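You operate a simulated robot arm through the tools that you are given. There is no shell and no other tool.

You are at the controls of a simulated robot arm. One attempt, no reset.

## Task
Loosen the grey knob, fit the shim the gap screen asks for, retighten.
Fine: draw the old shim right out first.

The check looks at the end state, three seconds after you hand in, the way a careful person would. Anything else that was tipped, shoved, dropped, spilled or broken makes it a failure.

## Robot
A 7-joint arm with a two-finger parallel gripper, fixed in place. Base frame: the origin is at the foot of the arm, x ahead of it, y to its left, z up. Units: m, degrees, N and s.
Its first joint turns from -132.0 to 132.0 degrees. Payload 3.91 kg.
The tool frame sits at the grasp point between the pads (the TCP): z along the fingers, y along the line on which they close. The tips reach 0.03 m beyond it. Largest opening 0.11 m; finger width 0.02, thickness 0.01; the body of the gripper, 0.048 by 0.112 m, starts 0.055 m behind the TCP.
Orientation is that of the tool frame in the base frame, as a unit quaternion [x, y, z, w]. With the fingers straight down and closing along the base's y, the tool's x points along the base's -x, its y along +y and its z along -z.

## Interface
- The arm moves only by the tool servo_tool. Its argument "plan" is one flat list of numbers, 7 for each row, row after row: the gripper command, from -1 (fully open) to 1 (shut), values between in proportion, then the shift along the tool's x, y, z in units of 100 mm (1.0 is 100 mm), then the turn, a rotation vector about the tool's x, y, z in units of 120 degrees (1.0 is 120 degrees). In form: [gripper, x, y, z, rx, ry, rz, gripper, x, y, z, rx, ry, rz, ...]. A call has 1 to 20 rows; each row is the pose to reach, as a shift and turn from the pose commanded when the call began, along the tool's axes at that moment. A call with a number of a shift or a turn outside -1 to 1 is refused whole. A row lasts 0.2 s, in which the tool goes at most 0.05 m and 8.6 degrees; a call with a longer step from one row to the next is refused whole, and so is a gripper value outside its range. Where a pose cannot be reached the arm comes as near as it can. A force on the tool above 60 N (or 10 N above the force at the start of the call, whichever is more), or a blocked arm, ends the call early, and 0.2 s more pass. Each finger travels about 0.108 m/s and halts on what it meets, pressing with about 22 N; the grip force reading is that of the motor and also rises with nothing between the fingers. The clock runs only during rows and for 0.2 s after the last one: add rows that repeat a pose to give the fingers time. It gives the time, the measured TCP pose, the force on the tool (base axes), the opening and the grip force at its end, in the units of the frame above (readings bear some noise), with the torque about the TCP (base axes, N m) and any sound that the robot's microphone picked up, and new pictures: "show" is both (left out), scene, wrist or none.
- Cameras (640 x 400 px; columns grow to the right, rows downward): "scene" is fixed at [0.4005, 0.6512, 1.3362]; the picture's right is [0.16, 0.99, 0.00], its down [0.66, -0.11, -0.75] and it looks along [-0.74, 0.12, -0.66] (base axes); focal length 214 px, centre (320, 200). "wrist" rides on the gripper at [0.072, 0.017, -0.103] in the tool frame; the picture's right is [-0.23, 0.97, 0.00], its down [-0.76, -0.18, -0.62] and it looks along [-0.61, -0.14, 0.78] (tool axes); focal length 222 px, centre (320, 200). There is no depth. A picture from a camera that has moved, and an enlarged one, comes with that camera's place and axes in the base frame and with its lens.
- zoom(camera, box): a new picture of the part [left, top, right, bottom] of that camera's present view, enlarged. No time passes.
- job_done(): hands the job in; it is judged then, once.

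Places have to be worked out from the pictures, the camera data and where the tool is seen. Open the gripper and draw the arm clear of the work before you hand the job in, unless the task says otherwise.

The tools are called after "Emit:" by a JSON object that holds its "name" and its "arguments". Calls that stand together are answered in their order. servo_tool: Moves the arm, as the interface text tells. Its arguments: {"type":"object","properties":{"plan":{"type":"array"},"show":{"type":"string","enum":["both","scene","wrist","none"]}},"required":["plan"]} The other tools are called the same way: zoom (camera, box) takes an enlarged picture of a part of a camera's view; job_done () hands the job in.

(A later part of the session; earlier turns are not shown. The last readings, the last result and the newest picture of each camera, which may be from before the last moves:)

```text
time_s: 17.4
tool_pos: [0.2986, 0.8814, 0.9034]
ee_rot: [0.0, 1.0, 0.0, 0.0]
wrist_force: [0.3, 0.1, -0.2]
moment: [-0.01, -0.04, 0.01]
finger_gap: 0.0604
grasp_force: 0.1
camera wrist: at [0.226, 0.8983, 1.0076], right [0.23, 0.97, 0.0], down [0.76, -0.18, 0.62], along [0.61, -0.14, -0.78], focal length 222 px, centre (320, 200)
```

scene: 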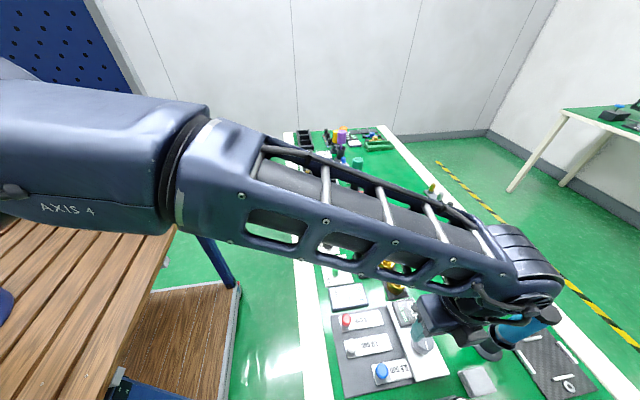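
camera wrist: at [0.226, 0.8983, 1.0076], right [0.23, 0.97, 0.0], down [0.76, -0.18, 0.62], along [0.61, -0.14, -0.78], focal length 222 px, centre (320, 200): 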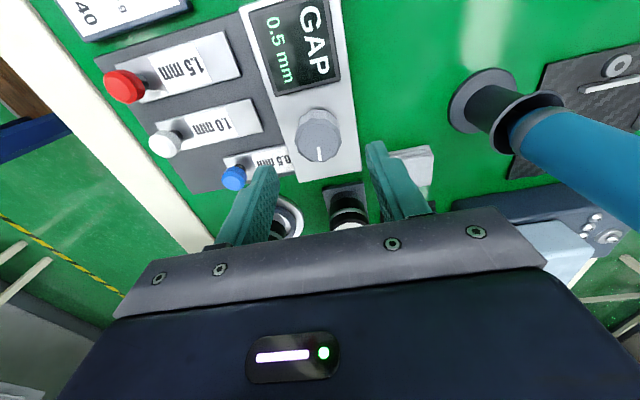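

Clear of the knob, with the pointer still at +x and the screen reading 0.5 mm. I move over the blue handle near (0.330, 0.784) at the same height and look.

Emit:
{"name": "servo_tool", "arguments": {"plan": [-0.1, -0.08, -0.245, 0, 0, 0, 0, -0.1, -0.16, -0.49, 0, 0, 0, 0, -0.1, -0.24, -0.735, 0, 0, 0, 0, -0.1, -0.324, -0.977, 0, 0, 0, 0, -0.1, -0.324, -0.977, 0, 0, 0, 0], "show": "both"}}

Emit:
{"name": "zoom", "arguments": {"camera": "wrist", "box": [220, 80, 420, 220]}}

Emit:
{"name": "zoom", "arguments": {"camera": "scene", "box": [340, 280, 500, 400]}}

```text
time_s: 18.6
tool_pos: [0.3314, 0.7845, 0.9027]
ee_rot: [0.0, 1.0, 0.0, 0.0]
wrist_force: [0.0, 0.7, 0.7]
moment: [0.03, 0.01, 0.03]
finger_gap: 0.0606
grasp_force: 0.0
camera wrist: at [0.2589, 0.8008, 1.0072], right [0.23, 0.97, 0.0], down [0.76, -0.18, 0.62], along [0.61, -0.14, -0.78], focal length 222 px, centre (320, 200)
```

scene: 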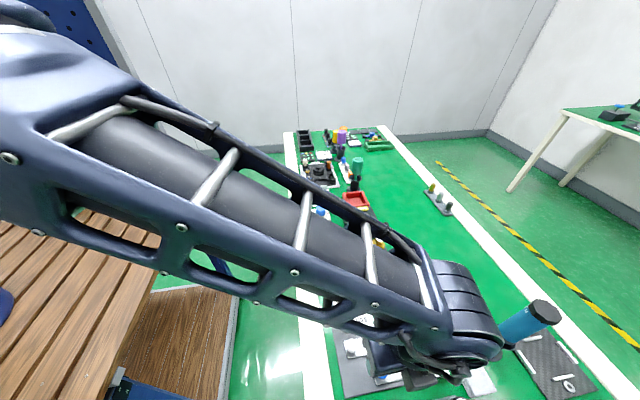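
wrist: 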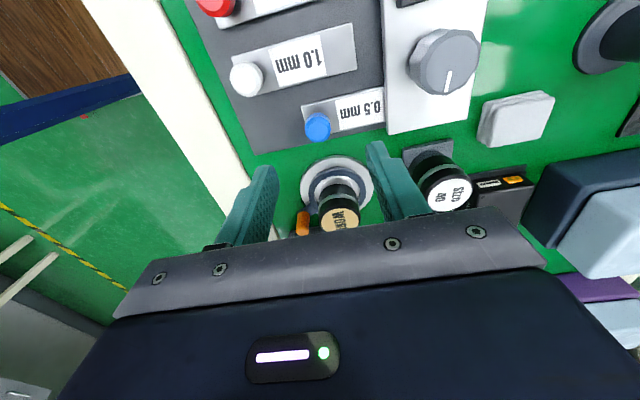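

```text
2.86 times, centred on (320, 150) of wrist
camera zoom: at [0.2589, 0.8008, 1.0072], right [0.23, 0.97, 0.0], down [0.76, -0.18, 0.62], along [0.61, -0.14, -0.78], focal length 635 px, centre (320, 343)
```

zoom: 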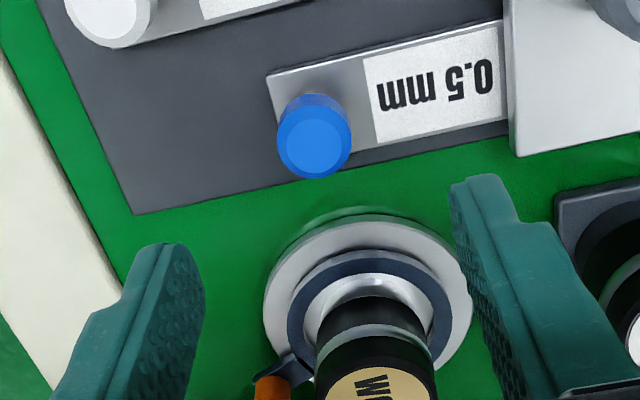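

```text
3.33 times, centred on (420, 340) of scene
camera zoom: at [0.4005, 0.6512, 1.3362], right [0.16, 0.99, 0.0], down [0.66, -0.11, -0.75], along [-0.74, 0.12, -0.66], focal length 715 px, centre (-13, -267)
```

zoom: 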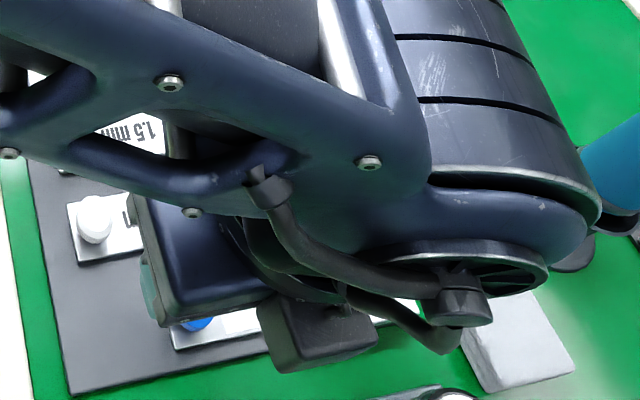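

Relative to the tool axis the blue handle is about 1.8 mm toward −y, with its top near z 0.8165 and the shim plate top near z 0.791. I shift and descend to z 0.829 (tips about 8 mm above the plate).

Emit:
{"name": "servo_tool", "arguments": {"plan": [-0.1, 0, -0.018, 0.2, 0, 0, 0, -0.1, 0, -0.018, 0.4, 0, 0, 0, -0.1, 0, -0.018, 0.6, 0, 0, 0, -0.1, 0, -0.018, 0.74, 0, 0, 0, -0.1, 0, -0.018, 0.74, 0, 0, 0], "show": "wrist"}}

Emit:
{"name": "zoom", "arguments": {"camera": "wrist", "box": [220, 90, 420, 220]}}

```text
time_s: 19.8
tool_pos: [0.3314, 0.7819, 0.8287]
ee_rot: [-0.001, 1.0, -0.001, 0.0]
wrist_force: [0.0, 0.5, 0.0]
moment: [0.01, 0.01, -0.01]
finger_gap: 0.0604
grasp_force: 0.0
camera wrist: at [0.2588, 0.7992, 0.9326], right [0.23, 0.97, 0.0], down [0.76, -0.18, 0.62], along [0.61, -0.14, -0.78], focal length 222 px, centre (320, 200)
```

wrist: 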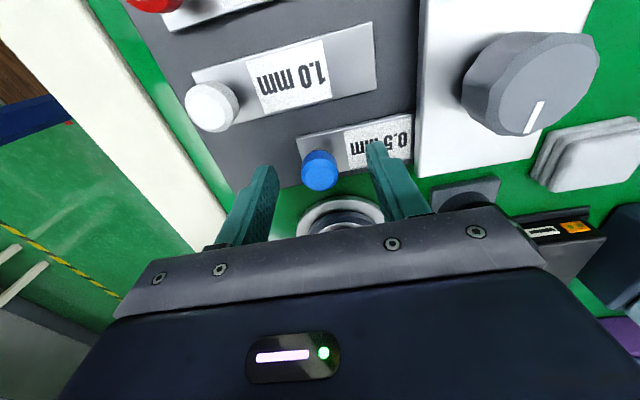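

```text
3.08 times, centred on (320, 155) of wrist
camera zoom: at [0.2588, 0.7992, 0.9326], right [0.23, 0.97, 0.0], down [0.76, -0.18, 0.62], along [0.61, -0.14, -0.78], focal length 684 px, centre (320, 338)
```

zoom: 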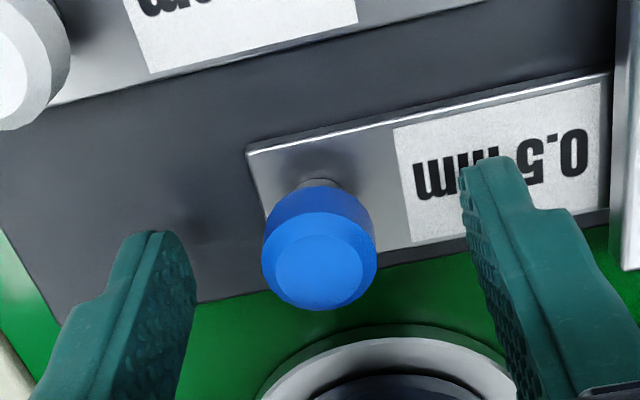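

The blue cap is centred between the fingers. I close on it.

Emit:
{"name": "servo_tool", "arguments": {"plan": [1, 0, 0, 0, 0, 0, 0, 1, 0, 0, 0, 0, 0, 0, 1, 0, 0, 0, 0, 0, 0], "show": "wrist"}}

```text
time_s: 20.6
tool_pos: [0.3318, 0.7816, 0.8287]
ee_rot: [-0.001, 1.0, -0.001, 0.0]
wrist_force: [0.4, 0.2, -2.0]
moment: [0.04, 0.0, -0.01]
finger_gap: 0.0216
grasp_force: 44.5
camera wrist: at [0.2588, 0.7992, 0.9327], right [0.23, 0.97, 0.0], down [0.76, -0.18, 0.62], along [0.61, -0.14, -0.78], focal length 222 px, centre (320, 200)
```

wrist: 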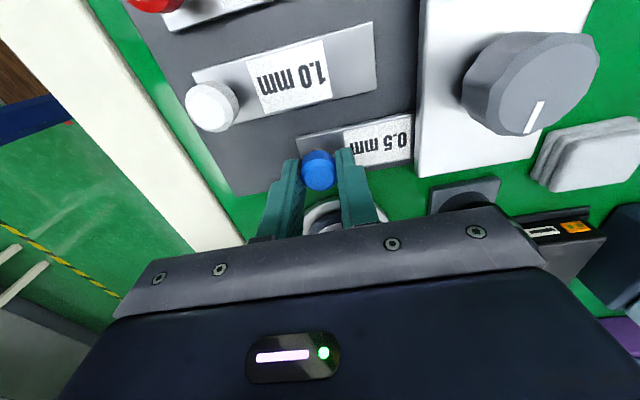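

The blue cap is gripped (gap 21.6 mm) with almost no side force. I draw it 10 mm toward −y slowly and check the force.

Emit:
{"name": "servo_tool", "arguments": {"plan": [1, 0, -0.03, 0, 0, 0, 0, 1, 0, -0.06, 0, 0, 0, 0, 1, 0, -0.1, 0, 0, 0, 0], "show": "wrist"}}

```text
time_s: 21.4
tool_pos: [0.3324, 0.7729, 0.8283]
ee_rot: [0.0, 1.0, -0.001, 0.0]
wrist_force: [3.1, -0.7, -5.1]
moment: [0.03, -0.12, -0.03]
finger_gap: 0.0218
grasp_force: 44.9
camera wrist: at [0.2588, 0.7888, 0.9327], right [0.23, 0.97, 0.0], down [0.76, -0.18, 0.62], along [0.61, -0.14, -0.78], focal length 222 px, centre (320, 200)
```

wrist: 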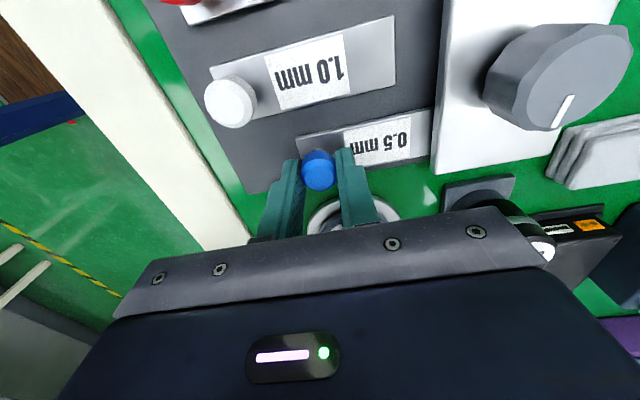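

The shim slides freely with only a few newtons. I draw it the remaining 35 mm, level with the parked shims.

Emit:
{"name": "servo_tool", "arguments": {"plan": [1, 0, -0.05, 0, 0, 0, 0, 1, 0, -0.1, 0, 0, 0, 0, 1, 0, -0.15, 0, 0, 0, 0, 1, 0, -0.2, 0, 0, 0, 0, 1, 0, -0.25, 0, 0, 0, 0, 1, 0, -0.3, 0, 0, 0, 0, 1, 0, -0.348, 0, 0, 0, 0], "show": "both"}}

Emit:
{"name": "zoom", "arguments": {"camera": "wrist", "box": [240, 0, 640, 220]}}

```text
time_s: 23.0
tool_pos: [0.3318, 0.7378, 0.8286]
ee_rot: [0.0, 1.0, 0.0, 0.0]
wrist_force: [3.7, 2.0, -10.3]
moment: [0.04, -0.13, 0.03]
finger_gap: 0.0217
grasp_force: 45.0
camera wrist: at [0.2588, 0.7543, 0.9327], right [0.23, 0.97, 0.0], down [0.76, -0.18, 0.62], along [0.61, -0.14, -0.78], focal length 222 px, centre (320, 200)
```

scene: 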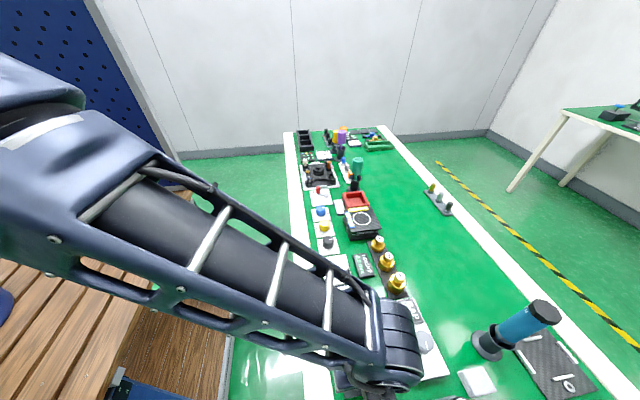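
wrist: 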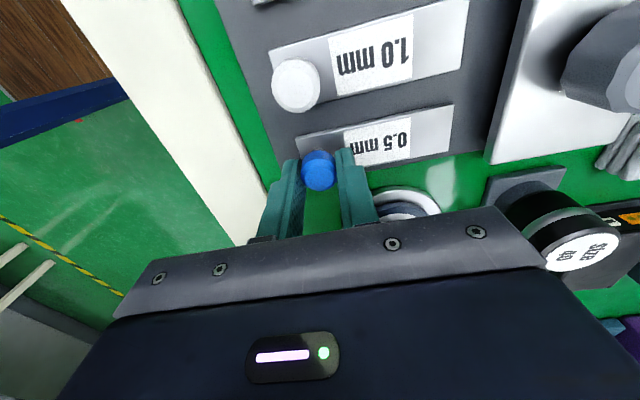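

```text
1.60 times, centred on (440, 110) of wrist
camera zoom: at [0.2588, 0.7543, 0.9327], right [0.23, 0.97, 0.0], down [0.76, -0.18, 0.62], along [0.61, -0.14, -0.78], focal length 355 px, centre (128, 344)
```

zoom: 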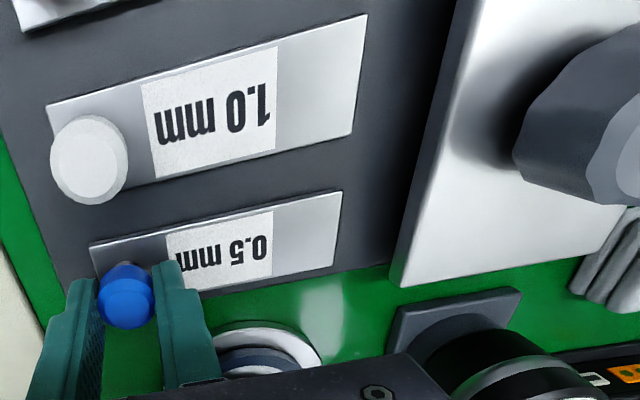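

The 0.5 mm shim is fully out and lies in line with the 1.0 mm one. I open the fingers, rise, and then read the screen.

Emit:
{"name": "servo_tool", "arguments": {"plan": [-0.1, 0, 0, 0, 0, 0, 0, -0.1, 0, 0, 0, 0, 0, 0, -0.1, 0, 0, -0.2, 0, 0, 0, -0.1, 0, 0, -0.5, 0, 0, 0, -0.1, 0, 0, -0.8, 0, 0, 0, -0.1, 0, 0, -0.8, 0, 0, 0], "show": "both"}}

Emit:
{"name": "zoom", "arguments": {"camera": "wrist", "box": [240, 0, 520, 200]}}

Emit:
{"name": "zoom", "arguments": {"camera": "scene", "box": [330, 280, 490, 400]}}

```text
time_s: 24.4
tool_pos: [0.3314, 0.7385, 0.9082]
ee_rot: [0.0, 1.0, 0.0, 0.0]
wrist_force: [-0.5, -0.2, 0.4]
moment: [-0.03, -0.01, 0.02]
finger_gap: 0.0606
grasp_force: 0.0
camera wrist: at [0.2583, 0.7548, 1.0132], right [0.23, 0.97, 0.0], down [0.76, -0.18, 0.62], along [0.61, -0.14, -0.78], focal length 222 px, centre (320, 200)
```

scene: 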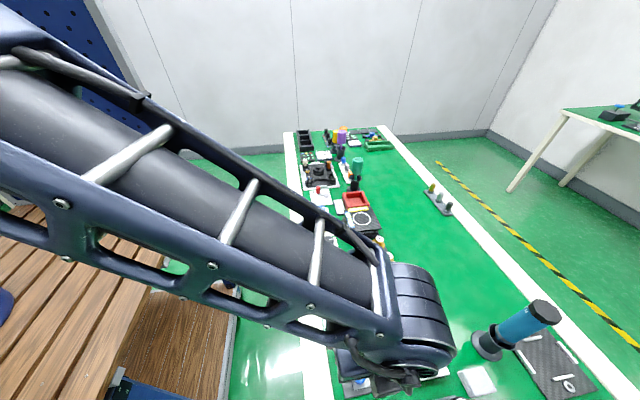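
wrist: 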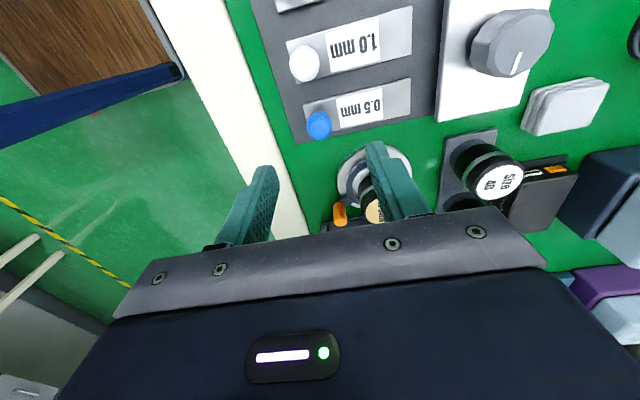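

```text
2.00 times, centred on (380, 100) of wrist
camera zoom: at [0.2583, 0.7548, 1.0132], right [0.23, 0.97, 0.0], down [0.76, -0.18, 0.62], along [0.61, -0.14, -0.78], focal length 444 px, centre (200, 400)
```

zoom: 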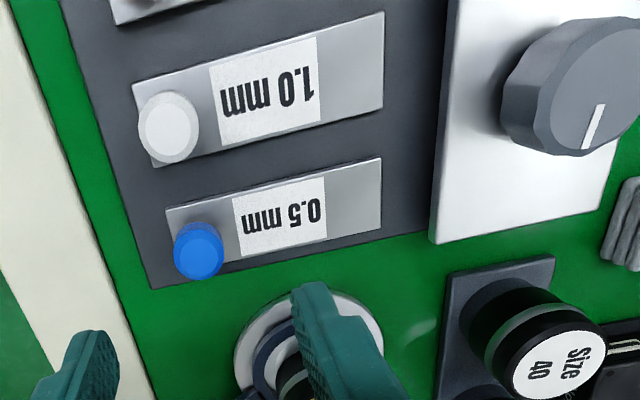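

```text
3.33 times, centred on (410, 340) of scene
camera zoom: at [0.4005, 0.6512, 1.3362], right [0.16, 0.99, 0.0], down [0.66, -0.11, -0.75], along [-0.74, 0.12, -0.66], focal length 715 px, centre (20, -267)
```

zoom: 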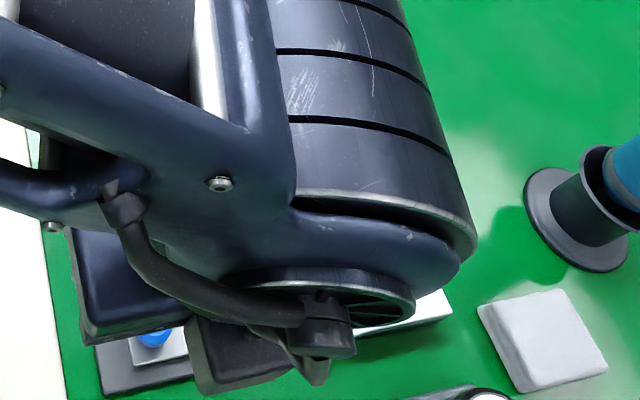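

The blue shim rests neatly at its parked row. I now back off to a pose where the wrist camera can read the GAP screen.

Emit:
{"name": "servo_tool", "arguments": {"plan": [-0.1, 0.23, 0.19, -0.105, 0, 0, 0, -0.1, 0.46, 0.38, -0.21, 0, 0, 0, -0.1, 0.69, 0.57, -0.315, 0, 0, 0, -0.1, 0.909, 0.77, -0.42, 0, 0, 0, -0.1, 0.909, 0.77, -0.42, 0, 0, 0], "show": "both"}}

Emit:
{"name": "zoom", "arguments": {"camera": "wrist", "box": [200, 20, 440, 200]}}

```text
time_s: 25.6
tool_pos: [0.2423, 0.814, 0.9512]
ee_rot: [0.0, 1.0, 0.0, 0.0]
wrist_force: [-0.3, -0.8, 0.6]
moment: [0.02, -0.03, 0.02]
finger_gap: 0.0602
grasp_force: 0.1
camera wrist: at [0.1678, 0.8307, 1.0551], right [0.23, 0.97, 0.0], down [0.76, -0.18, 0.62], along [0.61, -0.14, -0.78], focal length 222 px, centre (320, 200)
```

scene: 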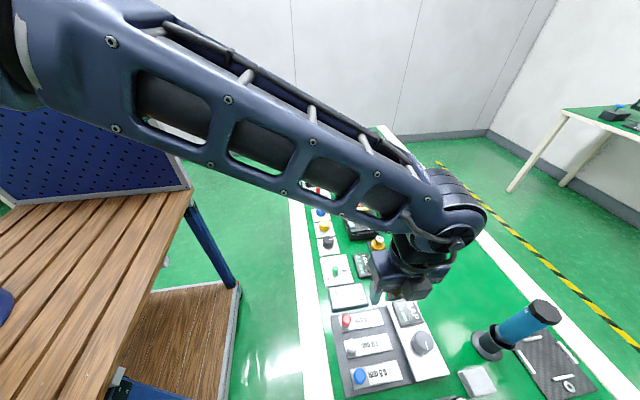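
wrist: 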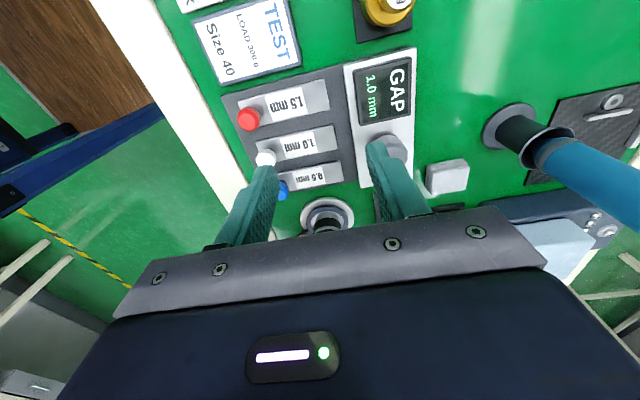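

```text
2.22 times, centred on (320, 110) of wrist
camera zoom: at [0.1678, 0.8307, 1.0551], right [0.23, 0.97, 0.0], down [0.76, -0.18, 0.62], along [0.61, -0.14, -0.78], focal length 494 px, centre (320, 400)
```

zoom: 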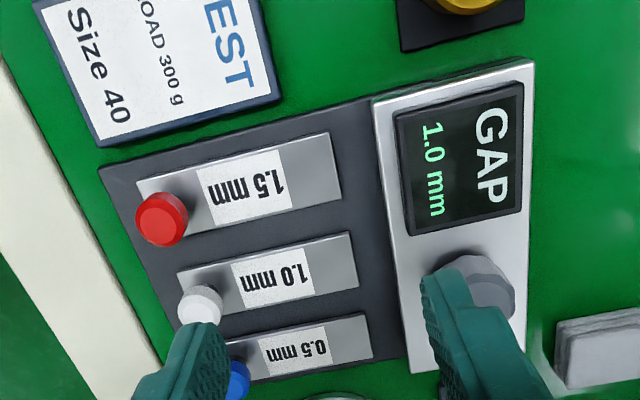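

The screen now appears to ask for 1.0 mm with the old shim out. I zoom in close to be certain of the digits.

Emit:
{"name": "zoom", "arguments": {"camera": "wrist", "box": [340, 50, 420, 130]}}

Emit:
{"name": "zoom", "arguments": {"camera": "scene", "box": [330, 290, 460, 400]}}

```text
5.00 times, centred on (380, 90) of wrist
camera zoom: at [0.1678, 0.8307, 1.0551], right [0.23, 0.97, 0.0], down [0.76, -0.18, 0.62], along [0.61, -0.14, -0.78], focal length 1111 px, centre (20, 750)
```

zoom: 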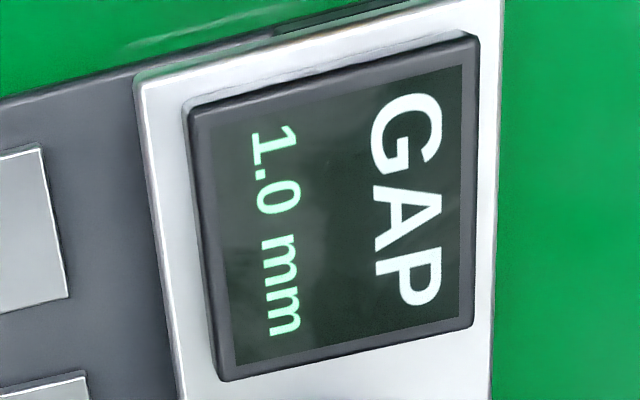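

```text
3.64 times, centred on (395, 345) of scene
camera zoom: at [0.4005, 0.6512, 1.3362], right [0.16, 0.99, 0.0], down [0.66, -0.11, -0.75], along [-0.74, 0.12, -0.66], focal length 780 px, centre (47, -327)
```

zoom: 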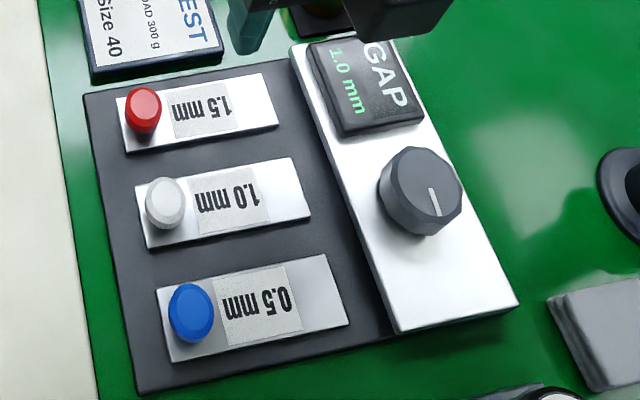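

The screen clearly asks for 1.0 mm, so the white-handled shim at about (0.280, 0.738) must go in. I move above its handle at z about 0.90 and look.

Emit:
{"name": "servo_tool", "arguments": {"plan": [-0.1, -0.13, -0.25, 0.1, 0, 0, 0, -0.1, -0.26, -0.5, 0.25, 0, 0, 0, -0.1, -0.4, -0.76, 0.5, 0, 0, 0, -0.1, -0.4, -0.76, 0.5, 0, 0, 0], "show": "wrist"}}

Emit:
{"name": "zoom", "arguments": {"camera": "wrist", "box": [220, 70, 420, 220]}}

```text
time_s: 26.6
tool_pos: [0.2796, 0.7376, 0.9012]
ee_rot: [-0.001, 1.0, 0.0, 0.0]
wrist_force: [0.0, -0.3, -0.4]
moment: [-0.01, 0.02, -0.01]
finger_gap: 0.0606
grasp_force: 0.1
camera wrist: at [0.2068, 0.7546, 1.0052], right [0.23, 0.97, 0.0], down [0.76, -0.18, 0.62], along [0.61, -0.14, -0.78], focal length 222 px, centre (320, 200)
```

wrist: 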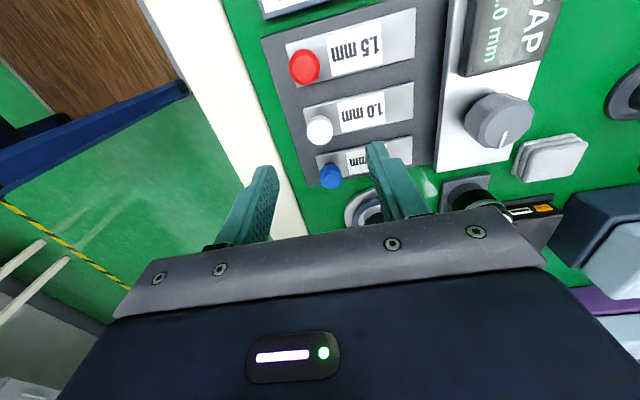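

```text
2.67 times, centred on (320, 145) of wrist
camera zoom: at [0.2068, 0.7546, 1.0052], right [0.23, 0.97, 0.0], down [0.76, -0.18, 0.62], along [0.61, -0.14, -0.78], focal length 592 px, centre (320, 347)
```

zoom: 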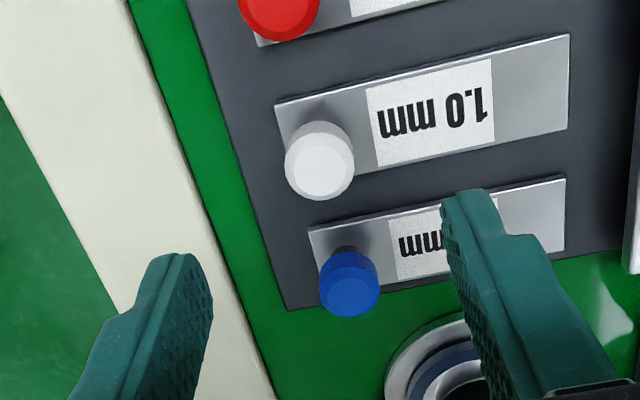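

The white handle is centred under the tool axis. I descend to z 0.829.

Emit:
{"name": "servo_tool", "arguments": {"plan": [-0.1, 0, 0, 0.2, 0, 0, 0, -0.1, 0, 0, 0.4, 0, 0, 0, -0.1, 0, 0, 0.6, 0, 0, 0, -0.1, 0, 0, 0.72, 0, 0, 0, -0.1, 0, 0, 0.72, 0, 0, 0], "show": "wrist"}}

Emit:
{"name": "zoom", "arguments": {"camera": "wrist", "box": [220, 90, 420, 220]}}

```text
time_s: 27.8
tool_pos: [0.2812, 0.739, 0.8284]
ee_rot: [0.0, 1.0, 0.0, 0.0]
wrist_force: [-0.1, 0.3, 0.0]
moment: [0.01, 0.0, 0.01]
finger_gap: 0.0606
grasp_force: 0.0
camera wrist: at [0.2077, 0.7553, 0.9331], right [0.23, 0.97, 0.0], down [0.76, -0.18, 0.62], along [0.61, -0.14, -0.78], focal length 222 px, centre (320, 200)
```

wrist: 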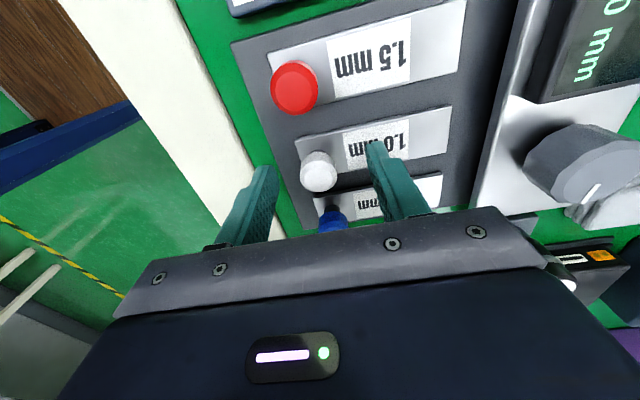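

```text
3.08 times, centred on (320, 155) of wrist
camera zoom: at [0.2077, 0.7553, 0.9331], right [0.23, 0.97, 0.0], down [0.76, -0.18, 0.62], along [0.61, -0.14, -0.78], focal length 684 px, centre (320, 338)
```

zoom: 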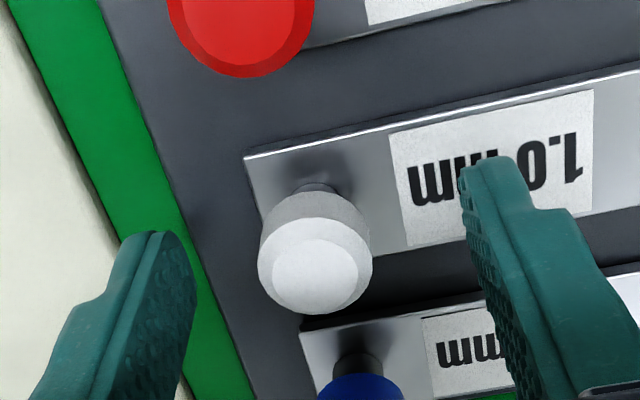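

The white cap is centred to within 1 mm. I close on it.

Emit:
{"name": "servo_tool", "arguments": {"plan": [1, 0, -0.008, 0, 0, 0, 0, 1, 0, -0.008, 0, 0, 0, 0, 1, 0, -0.008, 0, 0, 0, 0], "show": "none"}}

```text
time_s: 28.6
tool_pos: [0.2804, 0.7387, 0.8289]
ee_rot: [-0.001, 1.0, 0.0, 0.001]
wrist_force: [0.6, 0.8, -0.3]
moment: [0.03, 0.03, 0.01]
finger_gap: 0.0217
grasp_force: 45.0
```

It is gripped with negligible side force. I push it toward +y, 25 mm first, watching the force.

Emit:
{"name": "servo_tool", "arguments": {"plan": [1, 0, 0.05, 0, 0, 0, 0, 1, 0, 0.1, 0, 0, 0, 0, 1, 0, 0.15, 0, 0, 0, 0, 1, 0, 0.2, 0, 0, 0, 0, 1, 0, 0.25, 0, 0, 0, 0], "show": "wrist"}}

Emit:
{"name": "zoom", "arguments": {"camera": "wrist", "box": [220, 0, 520, 220]}}

```text
time_s: 29.8
tool_pos: [0.2804, 0.7628, 0.8283]
ee_rot: [-0.001, 1.0, 0.0, 0.001]
wrist_force: [1.2, -0.9, -2.9]
moment: [-0.01, -0.08, 0.06]
finger_gap: 0.022
grasp_force: 45.0
camera wrist: at [0.2078, 0.7796, 0.933], right [0.23, 0.97, 0.0], down [0.76, -0.18, 0.62], along [0.61, -0.14, -0.78], focal length 222 px, centre (320, 200)
```

wrist: 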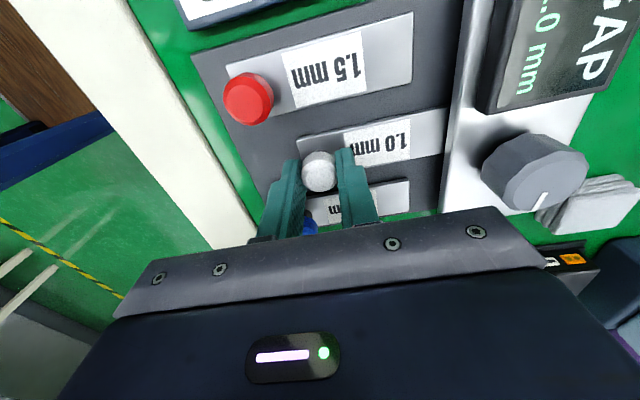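

```text
1.82 times, centred on (370, 110) of wrist
camera zoom: at [0.2078, 0.7796, 0.933], right [0.23, 0.97, 0.0], down [0.76, -0.18, 0.62], along [0.61, -0.14, -0.78], focal length 404 px, centre (229, 364)
```

zoom: 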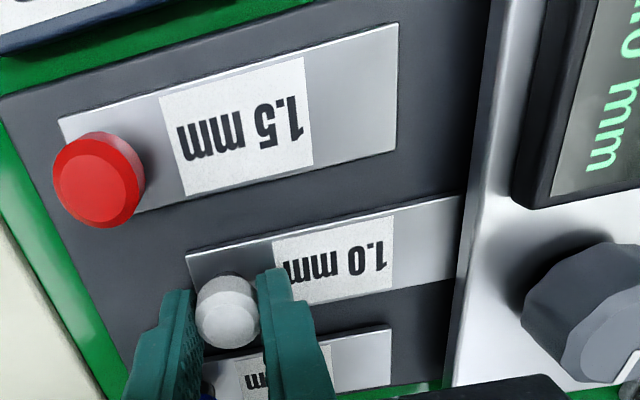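

The 1.0 mm shim is sliding freely and its tip is entering the block. I push the remaining ~20 mm to where the old shim's handle stood (y about 0.782).

Emit:
{"name": "servo_tool", "arguments": {"plan": [1, 0, 0.05, 0, 0, 0, 0, 1, 0, 0.1, 0, 0, 0, 0, 1, 0, 0.15, 0, 0, 0, 0, 1, 0, 0.196, 0, 0, 0, 0, 1, 0, 0.196, 0, 0, 0, 0], "show": "wrist"}}

Emit:
{"name": "zoom", "arguments": {"camera": "wrist", "box": [220, 0, 520, 220]}}

```text
time_s: 31.0
tool_pos: [0.2808, 0.7825, 0.8285]
ee_rot: [0.0, 1.0, 0.0, 0.0]
wrist_force: [2.3, -0.7, -7.9]
moment: [0.0, -0.13, -0.02]
finger_gap: 0.0217
grasp_force: 45.6
camera wrist: at [0.2079, 0.7991, 0.9331], right [0.23, 0.97, 0.0], down [0.76, -0.18, 0.62], along [0.61, -0.14, -0.78], focal length 222 px, centre (320, 200)
```

wrist: 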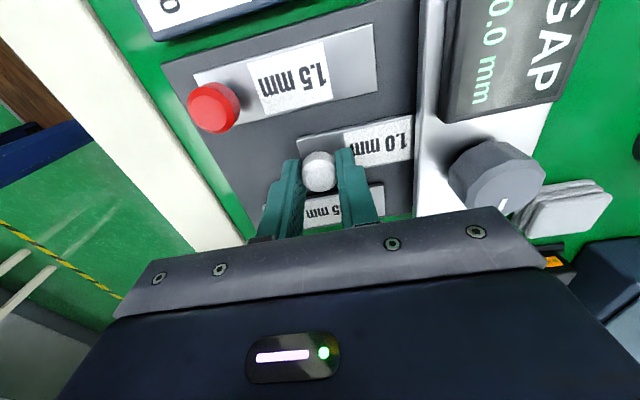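

```text
1.82 times, centred on (370, 110) of wrist
camera zoom: at [0.2079, 0.7991, 0.9331], right [0.23, 0.97, 0.0], down [0.76, -0.18, 0.62], along [0.61, -0.14, -0.78], focal length 404 px, centre (229, 364)
```

zoom: 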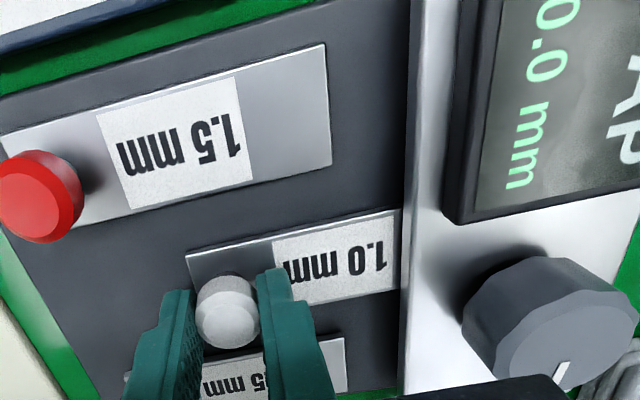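

The screen now reads 0.0 mm remaining and the white shim sits exactly where the old one did. I nudge it 1 mm more to feel whether it is at its stop.

Emit:
{"name": "servo_tool", "arguments": {"plan": [1, 0, 0.005, 0, 0, 0, 0, 1, 0, 0.01, 0, 0, 0, 0, 1, 0, 0.01, 0, 0, 0, 0], "show": "none"}}

```text
time_s: 31.8
tool_pos: [0.2812, 0.784, 0.8286]
ee_rot: [0.0, 1.0, 0.001, 0.0]
wrist_force: [3.6, -5.0, -7.4]
moment: [-0.09, -0.11, 0.04]
finger_gap: 0.0218
grasp_force: 45.0
```

There is now a slight 5 N resistance at y 0.783, so the shim is home. I open, then rise 80 mm clear of it.

Emit:
{"name": "servo_tool", "arguments": {"plan": [-0.1, 0, 0, 0, 0, 0, 0, -0.1, 0, 0, 0, 0, 0, 0, -0.1, 0, 0, -0.2, 0, 0, 0, -0.1, 0, 0, -0.5, 0, 0, 0, -0.1, 0, 0, -0.8, 0, 0, 0, -0.1, 0, 0, -0.8, 0, 0, 0], "show": "wrist"}}

Emit:
{"name": "zoom", "arguments": {"camera": "wrist", "box": [260, 0, 540, 180]}}

```text
time_s: 33.2
tool_pos: [0.2807, 0.7832, 0.9106]
ee_rot: [-0.001, 1.0, 0.0, -0.001]
wrist_force: [0.6, 0.9, 0.2]
moment: [0.02, -0.01, 0.01]
finger_gap: 0.0603
grasp_force: 0.1
camera wrist: at [0.2081, 0.7998, 1.0144], right [0.23, 0.97, 0.0], down [0.76, -0.18, 0.62], along [0.61, -0.14, -0.78], focal length 222 px, centre (320, 200)
```

wrist: 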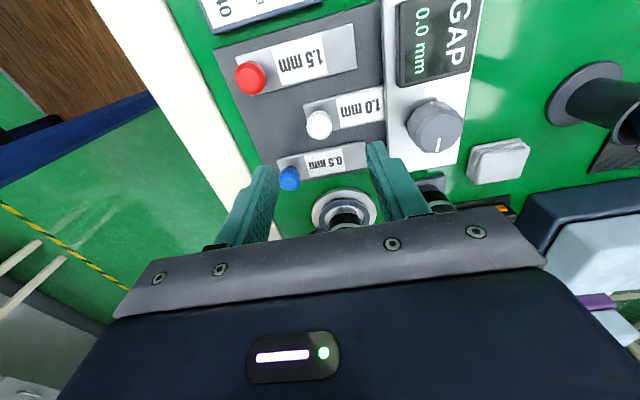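

```text
2.22 times, centred on (400, 90) of wrist
camera zoom: at [0.2081, 0.7998, 1.0144], right [0.23, 0.97, 0.0], down [0.76, -0.18, 0.62], along [0.61, -0.14, -0.78], focal length 494 px, centre (142, 444)
```

zoom: 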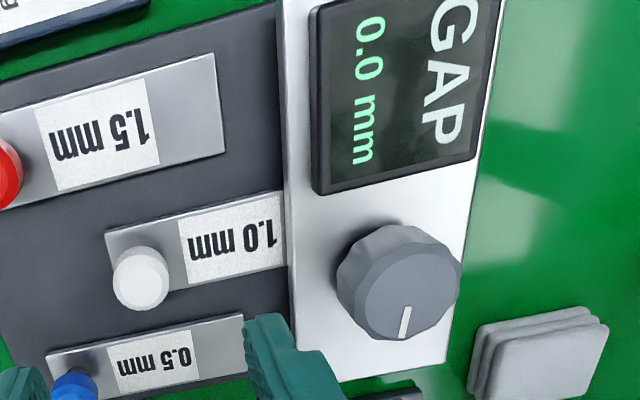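

The 1.0 mm shim is fitted, the screen reads 0.0 mm and the others lie parked. I move over the knob axis (0.2995, 0.880) while turning the tool 35° clockwise, ready for the tightening stroke.

Emit:
{"name": "servo_tool", "arguments": {"plan": [-0.1, -0.04, 0.2, 0, 0, 0, 0.0583, -0.1, -0.08, 0.4, 0, 0, 0, 0.1167, -0.1, -0.12, 0.6, 0, 0, 0, 0.175, -0.1, -0.16, 0.8, 0, 0, 0, 0.2333, -0.1, -0.194, 0.97, 0, 0, 0, 0.2917, -0.1, -0.194, 0.97, 0, 0, 0, 0.2917], "show": "both"}}

Emit:
{"name": "zoom", "arguments": {"camera": "wrist", "box": [200, 50, 440, 220]}}

```text
time_s: 34.6
tool_pos: [0.3011, 0.8806, 0.9088]
ee_rot: [0.301, 0.954, 0.0, -0.001]
wrist_force: [0.3, 0.2, -0.5]
moment: [0.01, 0.01, 0.02]
finger_gap: 0.0605
grasp_force: 0.1
camera wrist: at [0.2497, 0.9354, 1.0135], right [0.75, 0.67, 0.0], down [0.52, -0.58, 0.62], along [0.42, -0.46, -0.78], focal length 222 px, centre (320, 200)
```

scene: 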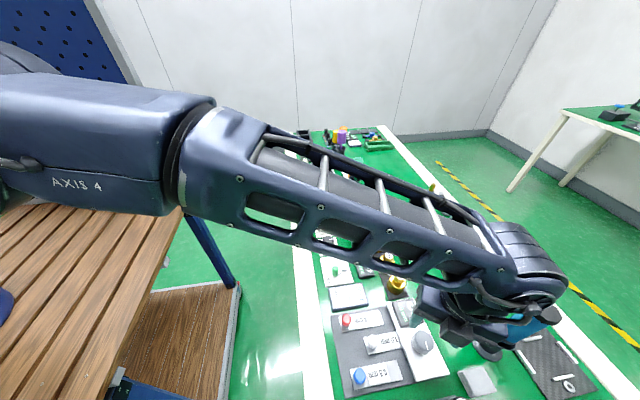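
wrist: 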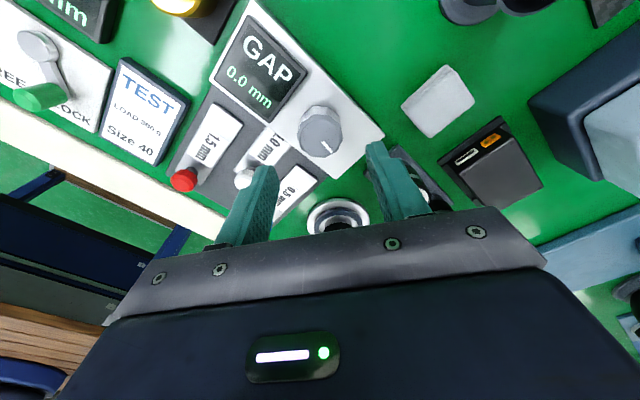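

```text
2.35 times, centred on (320, 135) of wrist
camera zoom: at [0.2497, 0.9354, 1.0135], right [0.75, 0.67, 0.0], down [0.52, -0.58, 0.62], along [0.42, -0.46, -0.78], focal length 523 px, centre (320, 353)
```

zoom: 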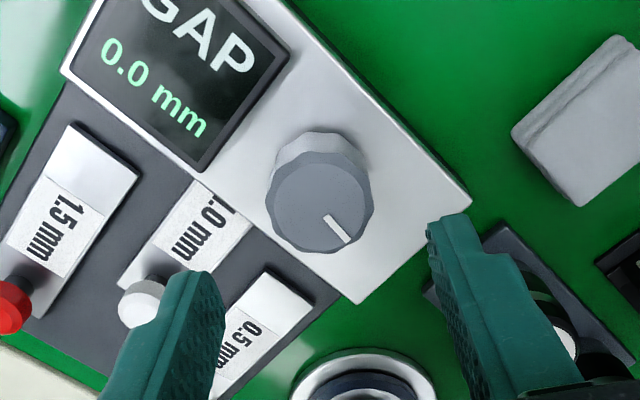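

The visual and force cues agree on a knob axis at about (0.2993, 0.8795), and the tool is within 0.5 mm of it. I descend to z 0.843 and close on the knob.

Emit:
{"name": "servo_tool", "arguments": {"plan": [-0.1, 0, 0, 0.2, 0, 0, 0, -0.1, 0, 0, 0.4, 0, 0, 0, -0.1, 0, 0, 0.55, 0, 0, 0, -0.1, 0, 0, 0.665, 0, 0, 0, -0.1, 0, 0, 0.665, 0, 0, 0], "show": "wrist"}}

Emit:
{"name": "zoom", "arguments": {"camera": "wrist", "box": [200, 80, 440, 220]}}

```text
time_s: 35.8
tool_pos: [0.2999, 0.8804, 0.8424]
ee_rot: [0.3, 0.954, 0.0, 0.0]
wrist_force: [-0.4, -0.3, -0.3]
moment: [-0.02, 0.0, -0.01]
finger_gap: 0.0601
grasp_force: 0.0
camera wrist: at [0.2499, 0.9355, 0.9472], right [0.74, 0.67, 0.0], down [0.52, -0.58, 0.62], along [0.42, -0.46, -0.78], focal length 222 px, centre (320, 200)
```

wrist: 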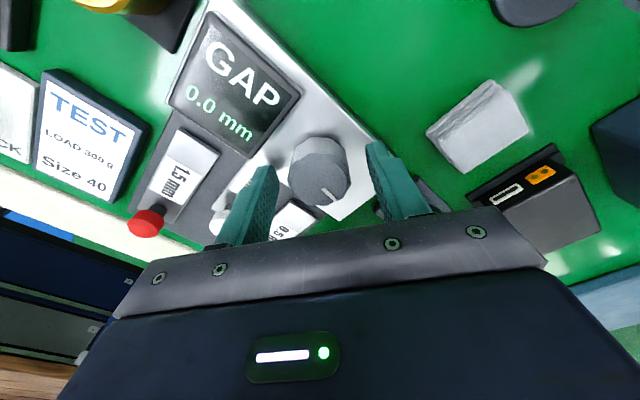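

```text
2.67 times, centred on (320, 150) of wrist
camera zoom: at [0.2499, 0.9355, 0.9472], right [0.74, 0.67, 0.0], down [0.52, -0.58, 0.62], along [0.42, -0.46, -0.78], focal length 592 px, centre (320, 333)
```

zoom: 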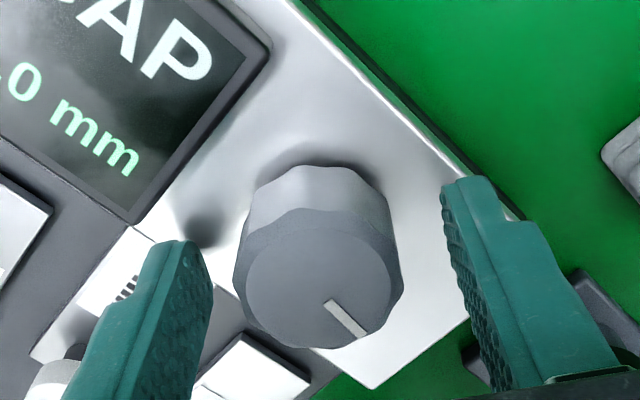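

The knob is well centred between the fingers. I close on it and read the side force.

Emit:
{"name": "servo_tool", "arguments": {"plan": [1, 0, 0, 0, 0, 0, 0, 1, 0, 0, 0, 0, 0, 0, 1, 0, 0, 0, 0, 0, 0], "show": "none"}}

```text
time_s: 36.6
tool_pos: [0.2998, 0.8789, 0.8436]
ee_rot: [0.3, 0.954, 0.0, 0.0]
wrist_force: [-2.8, -7.5, 0.6]
moment: [0.3, -0.23, -0.01]
finger_gap: 0.0375
grasp_force: 45.5
```

Side load is a modest 8 N. I shift 0.5 mm to relieve it and turn counter-clockwise 35°, checking that the knob follows.

Emit:
{"name": "servo_tool", "arguments": {"plan": [1, 0, -0.005, 0, 0, 0, -0.0583, 1, 0, -0.005, 0, 0, 0, -0.1167, 1, 0, -0.005, 0, 0, 0, -0.175, 1, 0, -0.005, 0, 0, 0, -0.2333, 1, 0, -0.005, 0, 0, 0, -0.2917], "show": "wrist"}}

Emit:
{"name": "zoom", "arguments": {"camera": "wrist", "box": [200, 0, 440, 220]}}

```text
time_s: 37.8
tool_pos: [0.2993, 0.8788, 0.843]
ee_rot: [-0.001, 1.0, 0.0, 0.0]
wrist_force: [-1.6, -2.0, 8.0]
moment: [-0.33, -0.14, -0.04]
finger_gap: 0.0376
grasp_force: 44.7
camera wrist: at [0.2268, 0.8963, 0.9473], right [0.22, 0.97, 0.0], down [0.76, -0.18, 0.62], along [0.61, -0.14, -0.78], focal length 222 px, centre (320, 200)
```

wrist: 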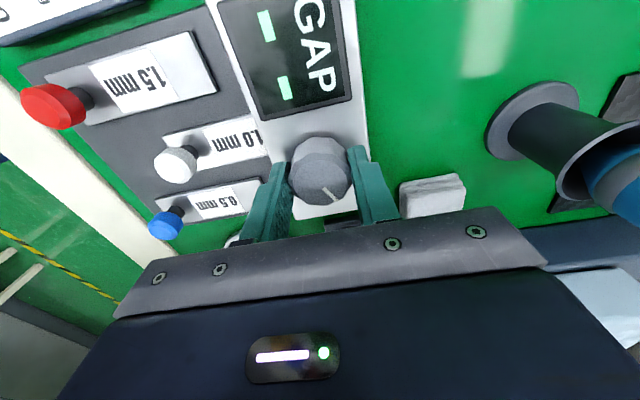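

```text
1.82 times, centred on (320, 110) of wrist
camera zoom: at [0.2268, 0.8963, 0.9473], right [0.22, 0.97, 0.0], down [0.76, -0.18, 0.62], along [0.61, -0.14, -0.78], focal length 404 px, centre (320, 364)
```

zoom: 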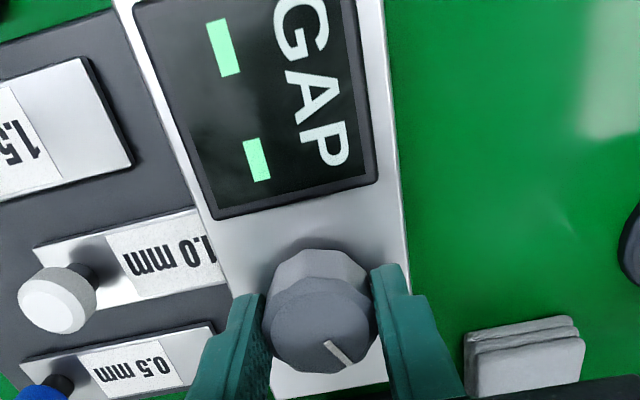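

The knob follows and the screen has gone back to "--". I continue another 35° counter-clockwise without any further shift.

Emit:
{"name": "servo_tool", "arguments": {"plan": [1, 0, 0, 0, 0, 0, -0.0583, 1, 0, 0, 0, 0, 0, -0.1167, 1, 0, 0, 0, 0, 0, -0.175, 1, 0, 0, 0, 0, 0, -0.2333, 1, 0, 0, 0, 0, 0, -0.2917], "show": "wrist"}}

Emit:
{"name": "zoom", "arguments": {"camera": "wrist", "box": [220, 90, 420, 220]}}

```text
time_s: 39.0
tool_pos: [0.2998, 0.8806, 0.8428]
ee_rot: [-0.302, 0.953, 0.0, 0.0]
wrist_force: [4.5, -6.6, 12.9]
moment: [-0.4, 0.41, 0.01]
finger_gap: 0.0375
grasp_force: 45.3
camera wrist: at [0.2304, 0.8515, 0.9472], right [-0.38, 0.93, 0.0], down [0.72, 0.29, 0.62], along [0.58, 0.23, -0.78], focal length 222 px, centre (320, 200)
```

wrist: 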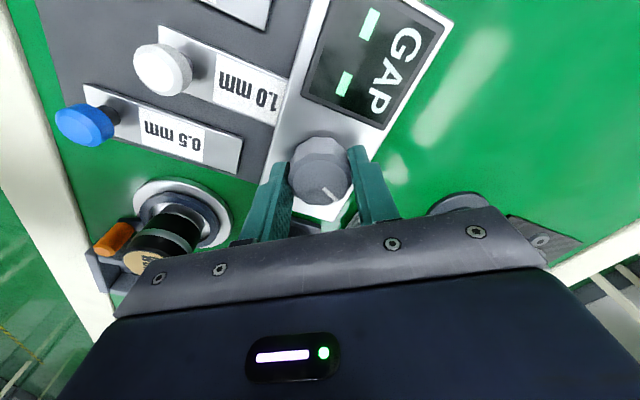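

```text
3.08 times, centred on (320, 155) of wrist
camera zoom: at [0.2304, 0.8515, 0.9472], right [-0.38, 0.93, 0.0], down [0.72, 0.29, 0.62], along [0.58, 0.23, -0.78], focal length 684 px, centre (320, 338)
```

zoom: 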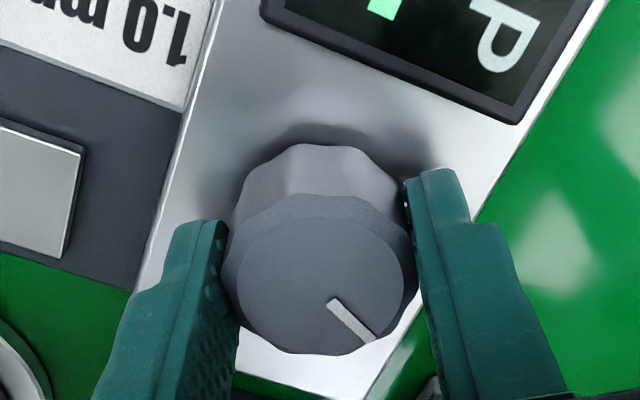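

The knob has followed 70° in all, torque still near zero. Rather than bring a finger near the screen, I open, ratchet back 60° clockwise with the fingers clear, and regrip.

Emit:
{"name": "servo_tool", "arguments": {"plan": [-0.1, 0, 0, 0, 0, 0, 0, -0.1, 0, 0, 0, 0, 0, 0, -0.1, 0, 0, 0, 0, 0, 0.0625, -0.1, 0, 0, 0, 0, 0, 0.125, -0.1, 0, 0, 0, 0, 0, 0.1875, -0.1, 0, 0, 0, 0, 0, 0.25, -0.1, 0, 0, 0, 0, 0, 0.3125, -0.1, 0, 0, 0, 0, 0, 0.375, -0.1, 0, 0, 0, 0, 0, 0.4375, -0.1, 0, 0, 0, 0, 0, 0.5, -0.1, 0, 0, 0, 0, 0, 0.5], "show": "wrist"}}

Emit:
{"name": "zoom", "arguments": {"camera": "wrist", "box": [200, 80, 440, 220]}}

```text
time_s: 41.4
tool_pos: [0.2998, 0.8797, 0.842]
ee_rot: [0.216, 0.976, 0.0, 0.0]
wrist_force: [0.2, 1.0, -0.7]
moment: [-0.02, 0.01, 0.01]
finger_gap: 0.0605
grasp_force: 0.2
camera wrist: at [0.2405, 0.9257, 0.9466], right [0.62, 0.79, 0.0], down [0.61, -0.48, 0.62], along [0.49, -0.39, -0.78], focal length 222 px, centre (320, 200)
```

wrist: 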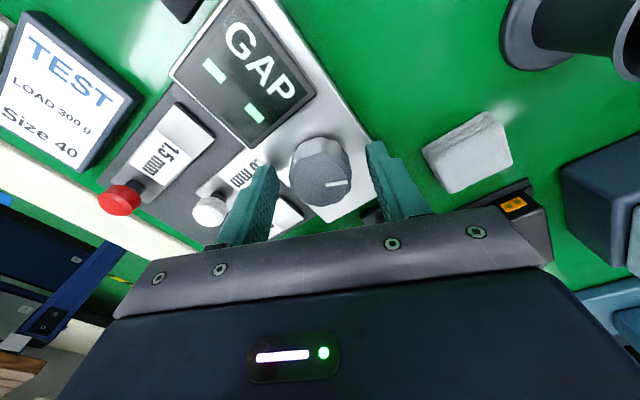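

```text
2.67 times, centred on (320, 150) of wrist
camera zoom: at [0.2405, 0.9257, 0.9466], right [0.62, 0.79, 0.0], down [0.61, -0.48, 0.62], along [0.49, -0.39, -0.78], focal length 592 px, centre (320, 333)
```

zoom: 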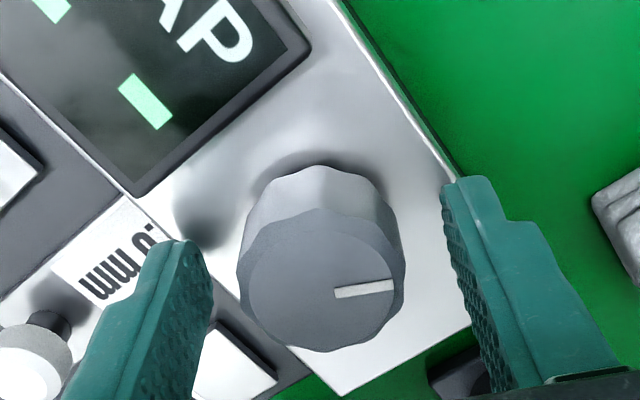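

I regrip here at 25° and will turn the last stretch; first I close and read the side force.

Emit:
{"name": "servo_tool", "arguments": {"plan": [1, 0, 0, 0, 0, 0, 0, 1, 0, 0, 0, 0, 0, 0, 1, 0, 0, 0, 0, 0, 0], "show": "none"}}

```text
time_s: 42.2
tool_pos: [0.2996, 0.8795, 0.8428]
ee_rot: [0.215, 0.977, 0.0, 0.0]
wrist_force: [-0.1, 3.3, -0.3]
moment: [-0.24, 0.21, 0.05]
finger_gap: 0.0376
grasp_force: 45.0
```

Side load is only 3 N. I turn counter-clockwise 36°: 20° should bring the pointer back to +y and the rest presses it firmly against its stop.

Emit:
{"name": "servo_tool", "arguments": {"plan": [1, 0, 0, 0, 0, 0, -0.05, 1, 0, 0, 0, 0, 0, -0.1, 1, 0, 0, 0, 0, 0, -0.15, 1, 0, 0, 0, 0, 0, -0.2, 1, 0, 0, 0, 0, 0, -0.25, 1, 0, 0, 0, 0, 0, -0.3], "show": "wrist"}}

Emit:
{"name": "zoom", "arguments": {"camera": "wrist", "box": [200, 0, 440, 220]}}

```text
time_s: 43.6
tool_pos: [0.2998, 0.8784, 0.8421]
ee_rot: [-0.097, 0.995, 0.0, 0.0]
wrist_force: [0.8, -3.2, 0.2]
moment: [0.01, 0.19, -0.4]
finger_gap: 0.0369
grasp_force: 45.3
camera wrist: at [0.2249, 0.8822, 0.9466], right [0.03, 1.0, 0.0], down [0.78, -0.03, 0.62], along [0.62, -0.02, -0.78], focal length 222 px, centre (320, 200)
```

wrist: 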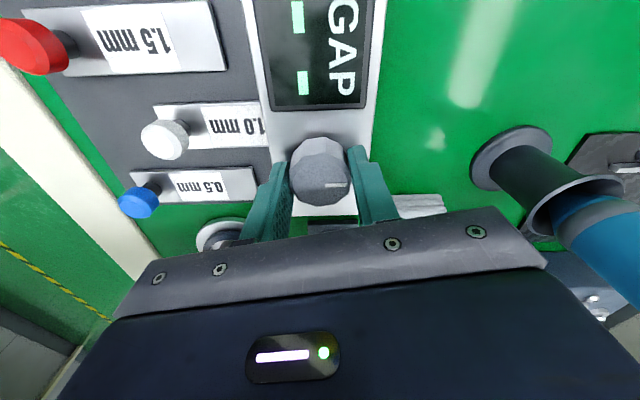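

```text
1.82 times, centred on (320, 110) of wrist
camera zoom: at [0.2249, 0.8822, 0.9466], right [0.03, 1.0, 0.0], down [0.78, -0.03, 0.62], along [0.62, -0.02, -0.78], focal length 404 px, centre (320, 364)
```

zoom: 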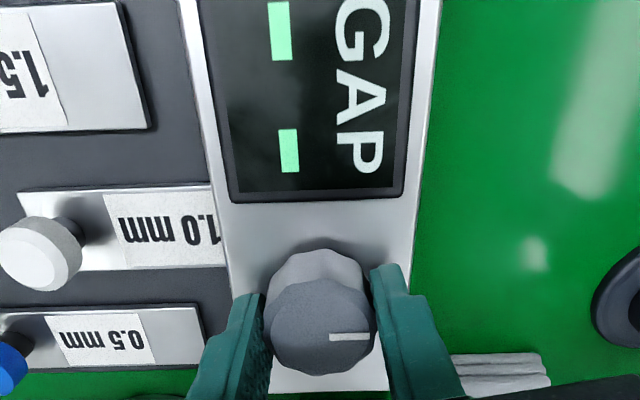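

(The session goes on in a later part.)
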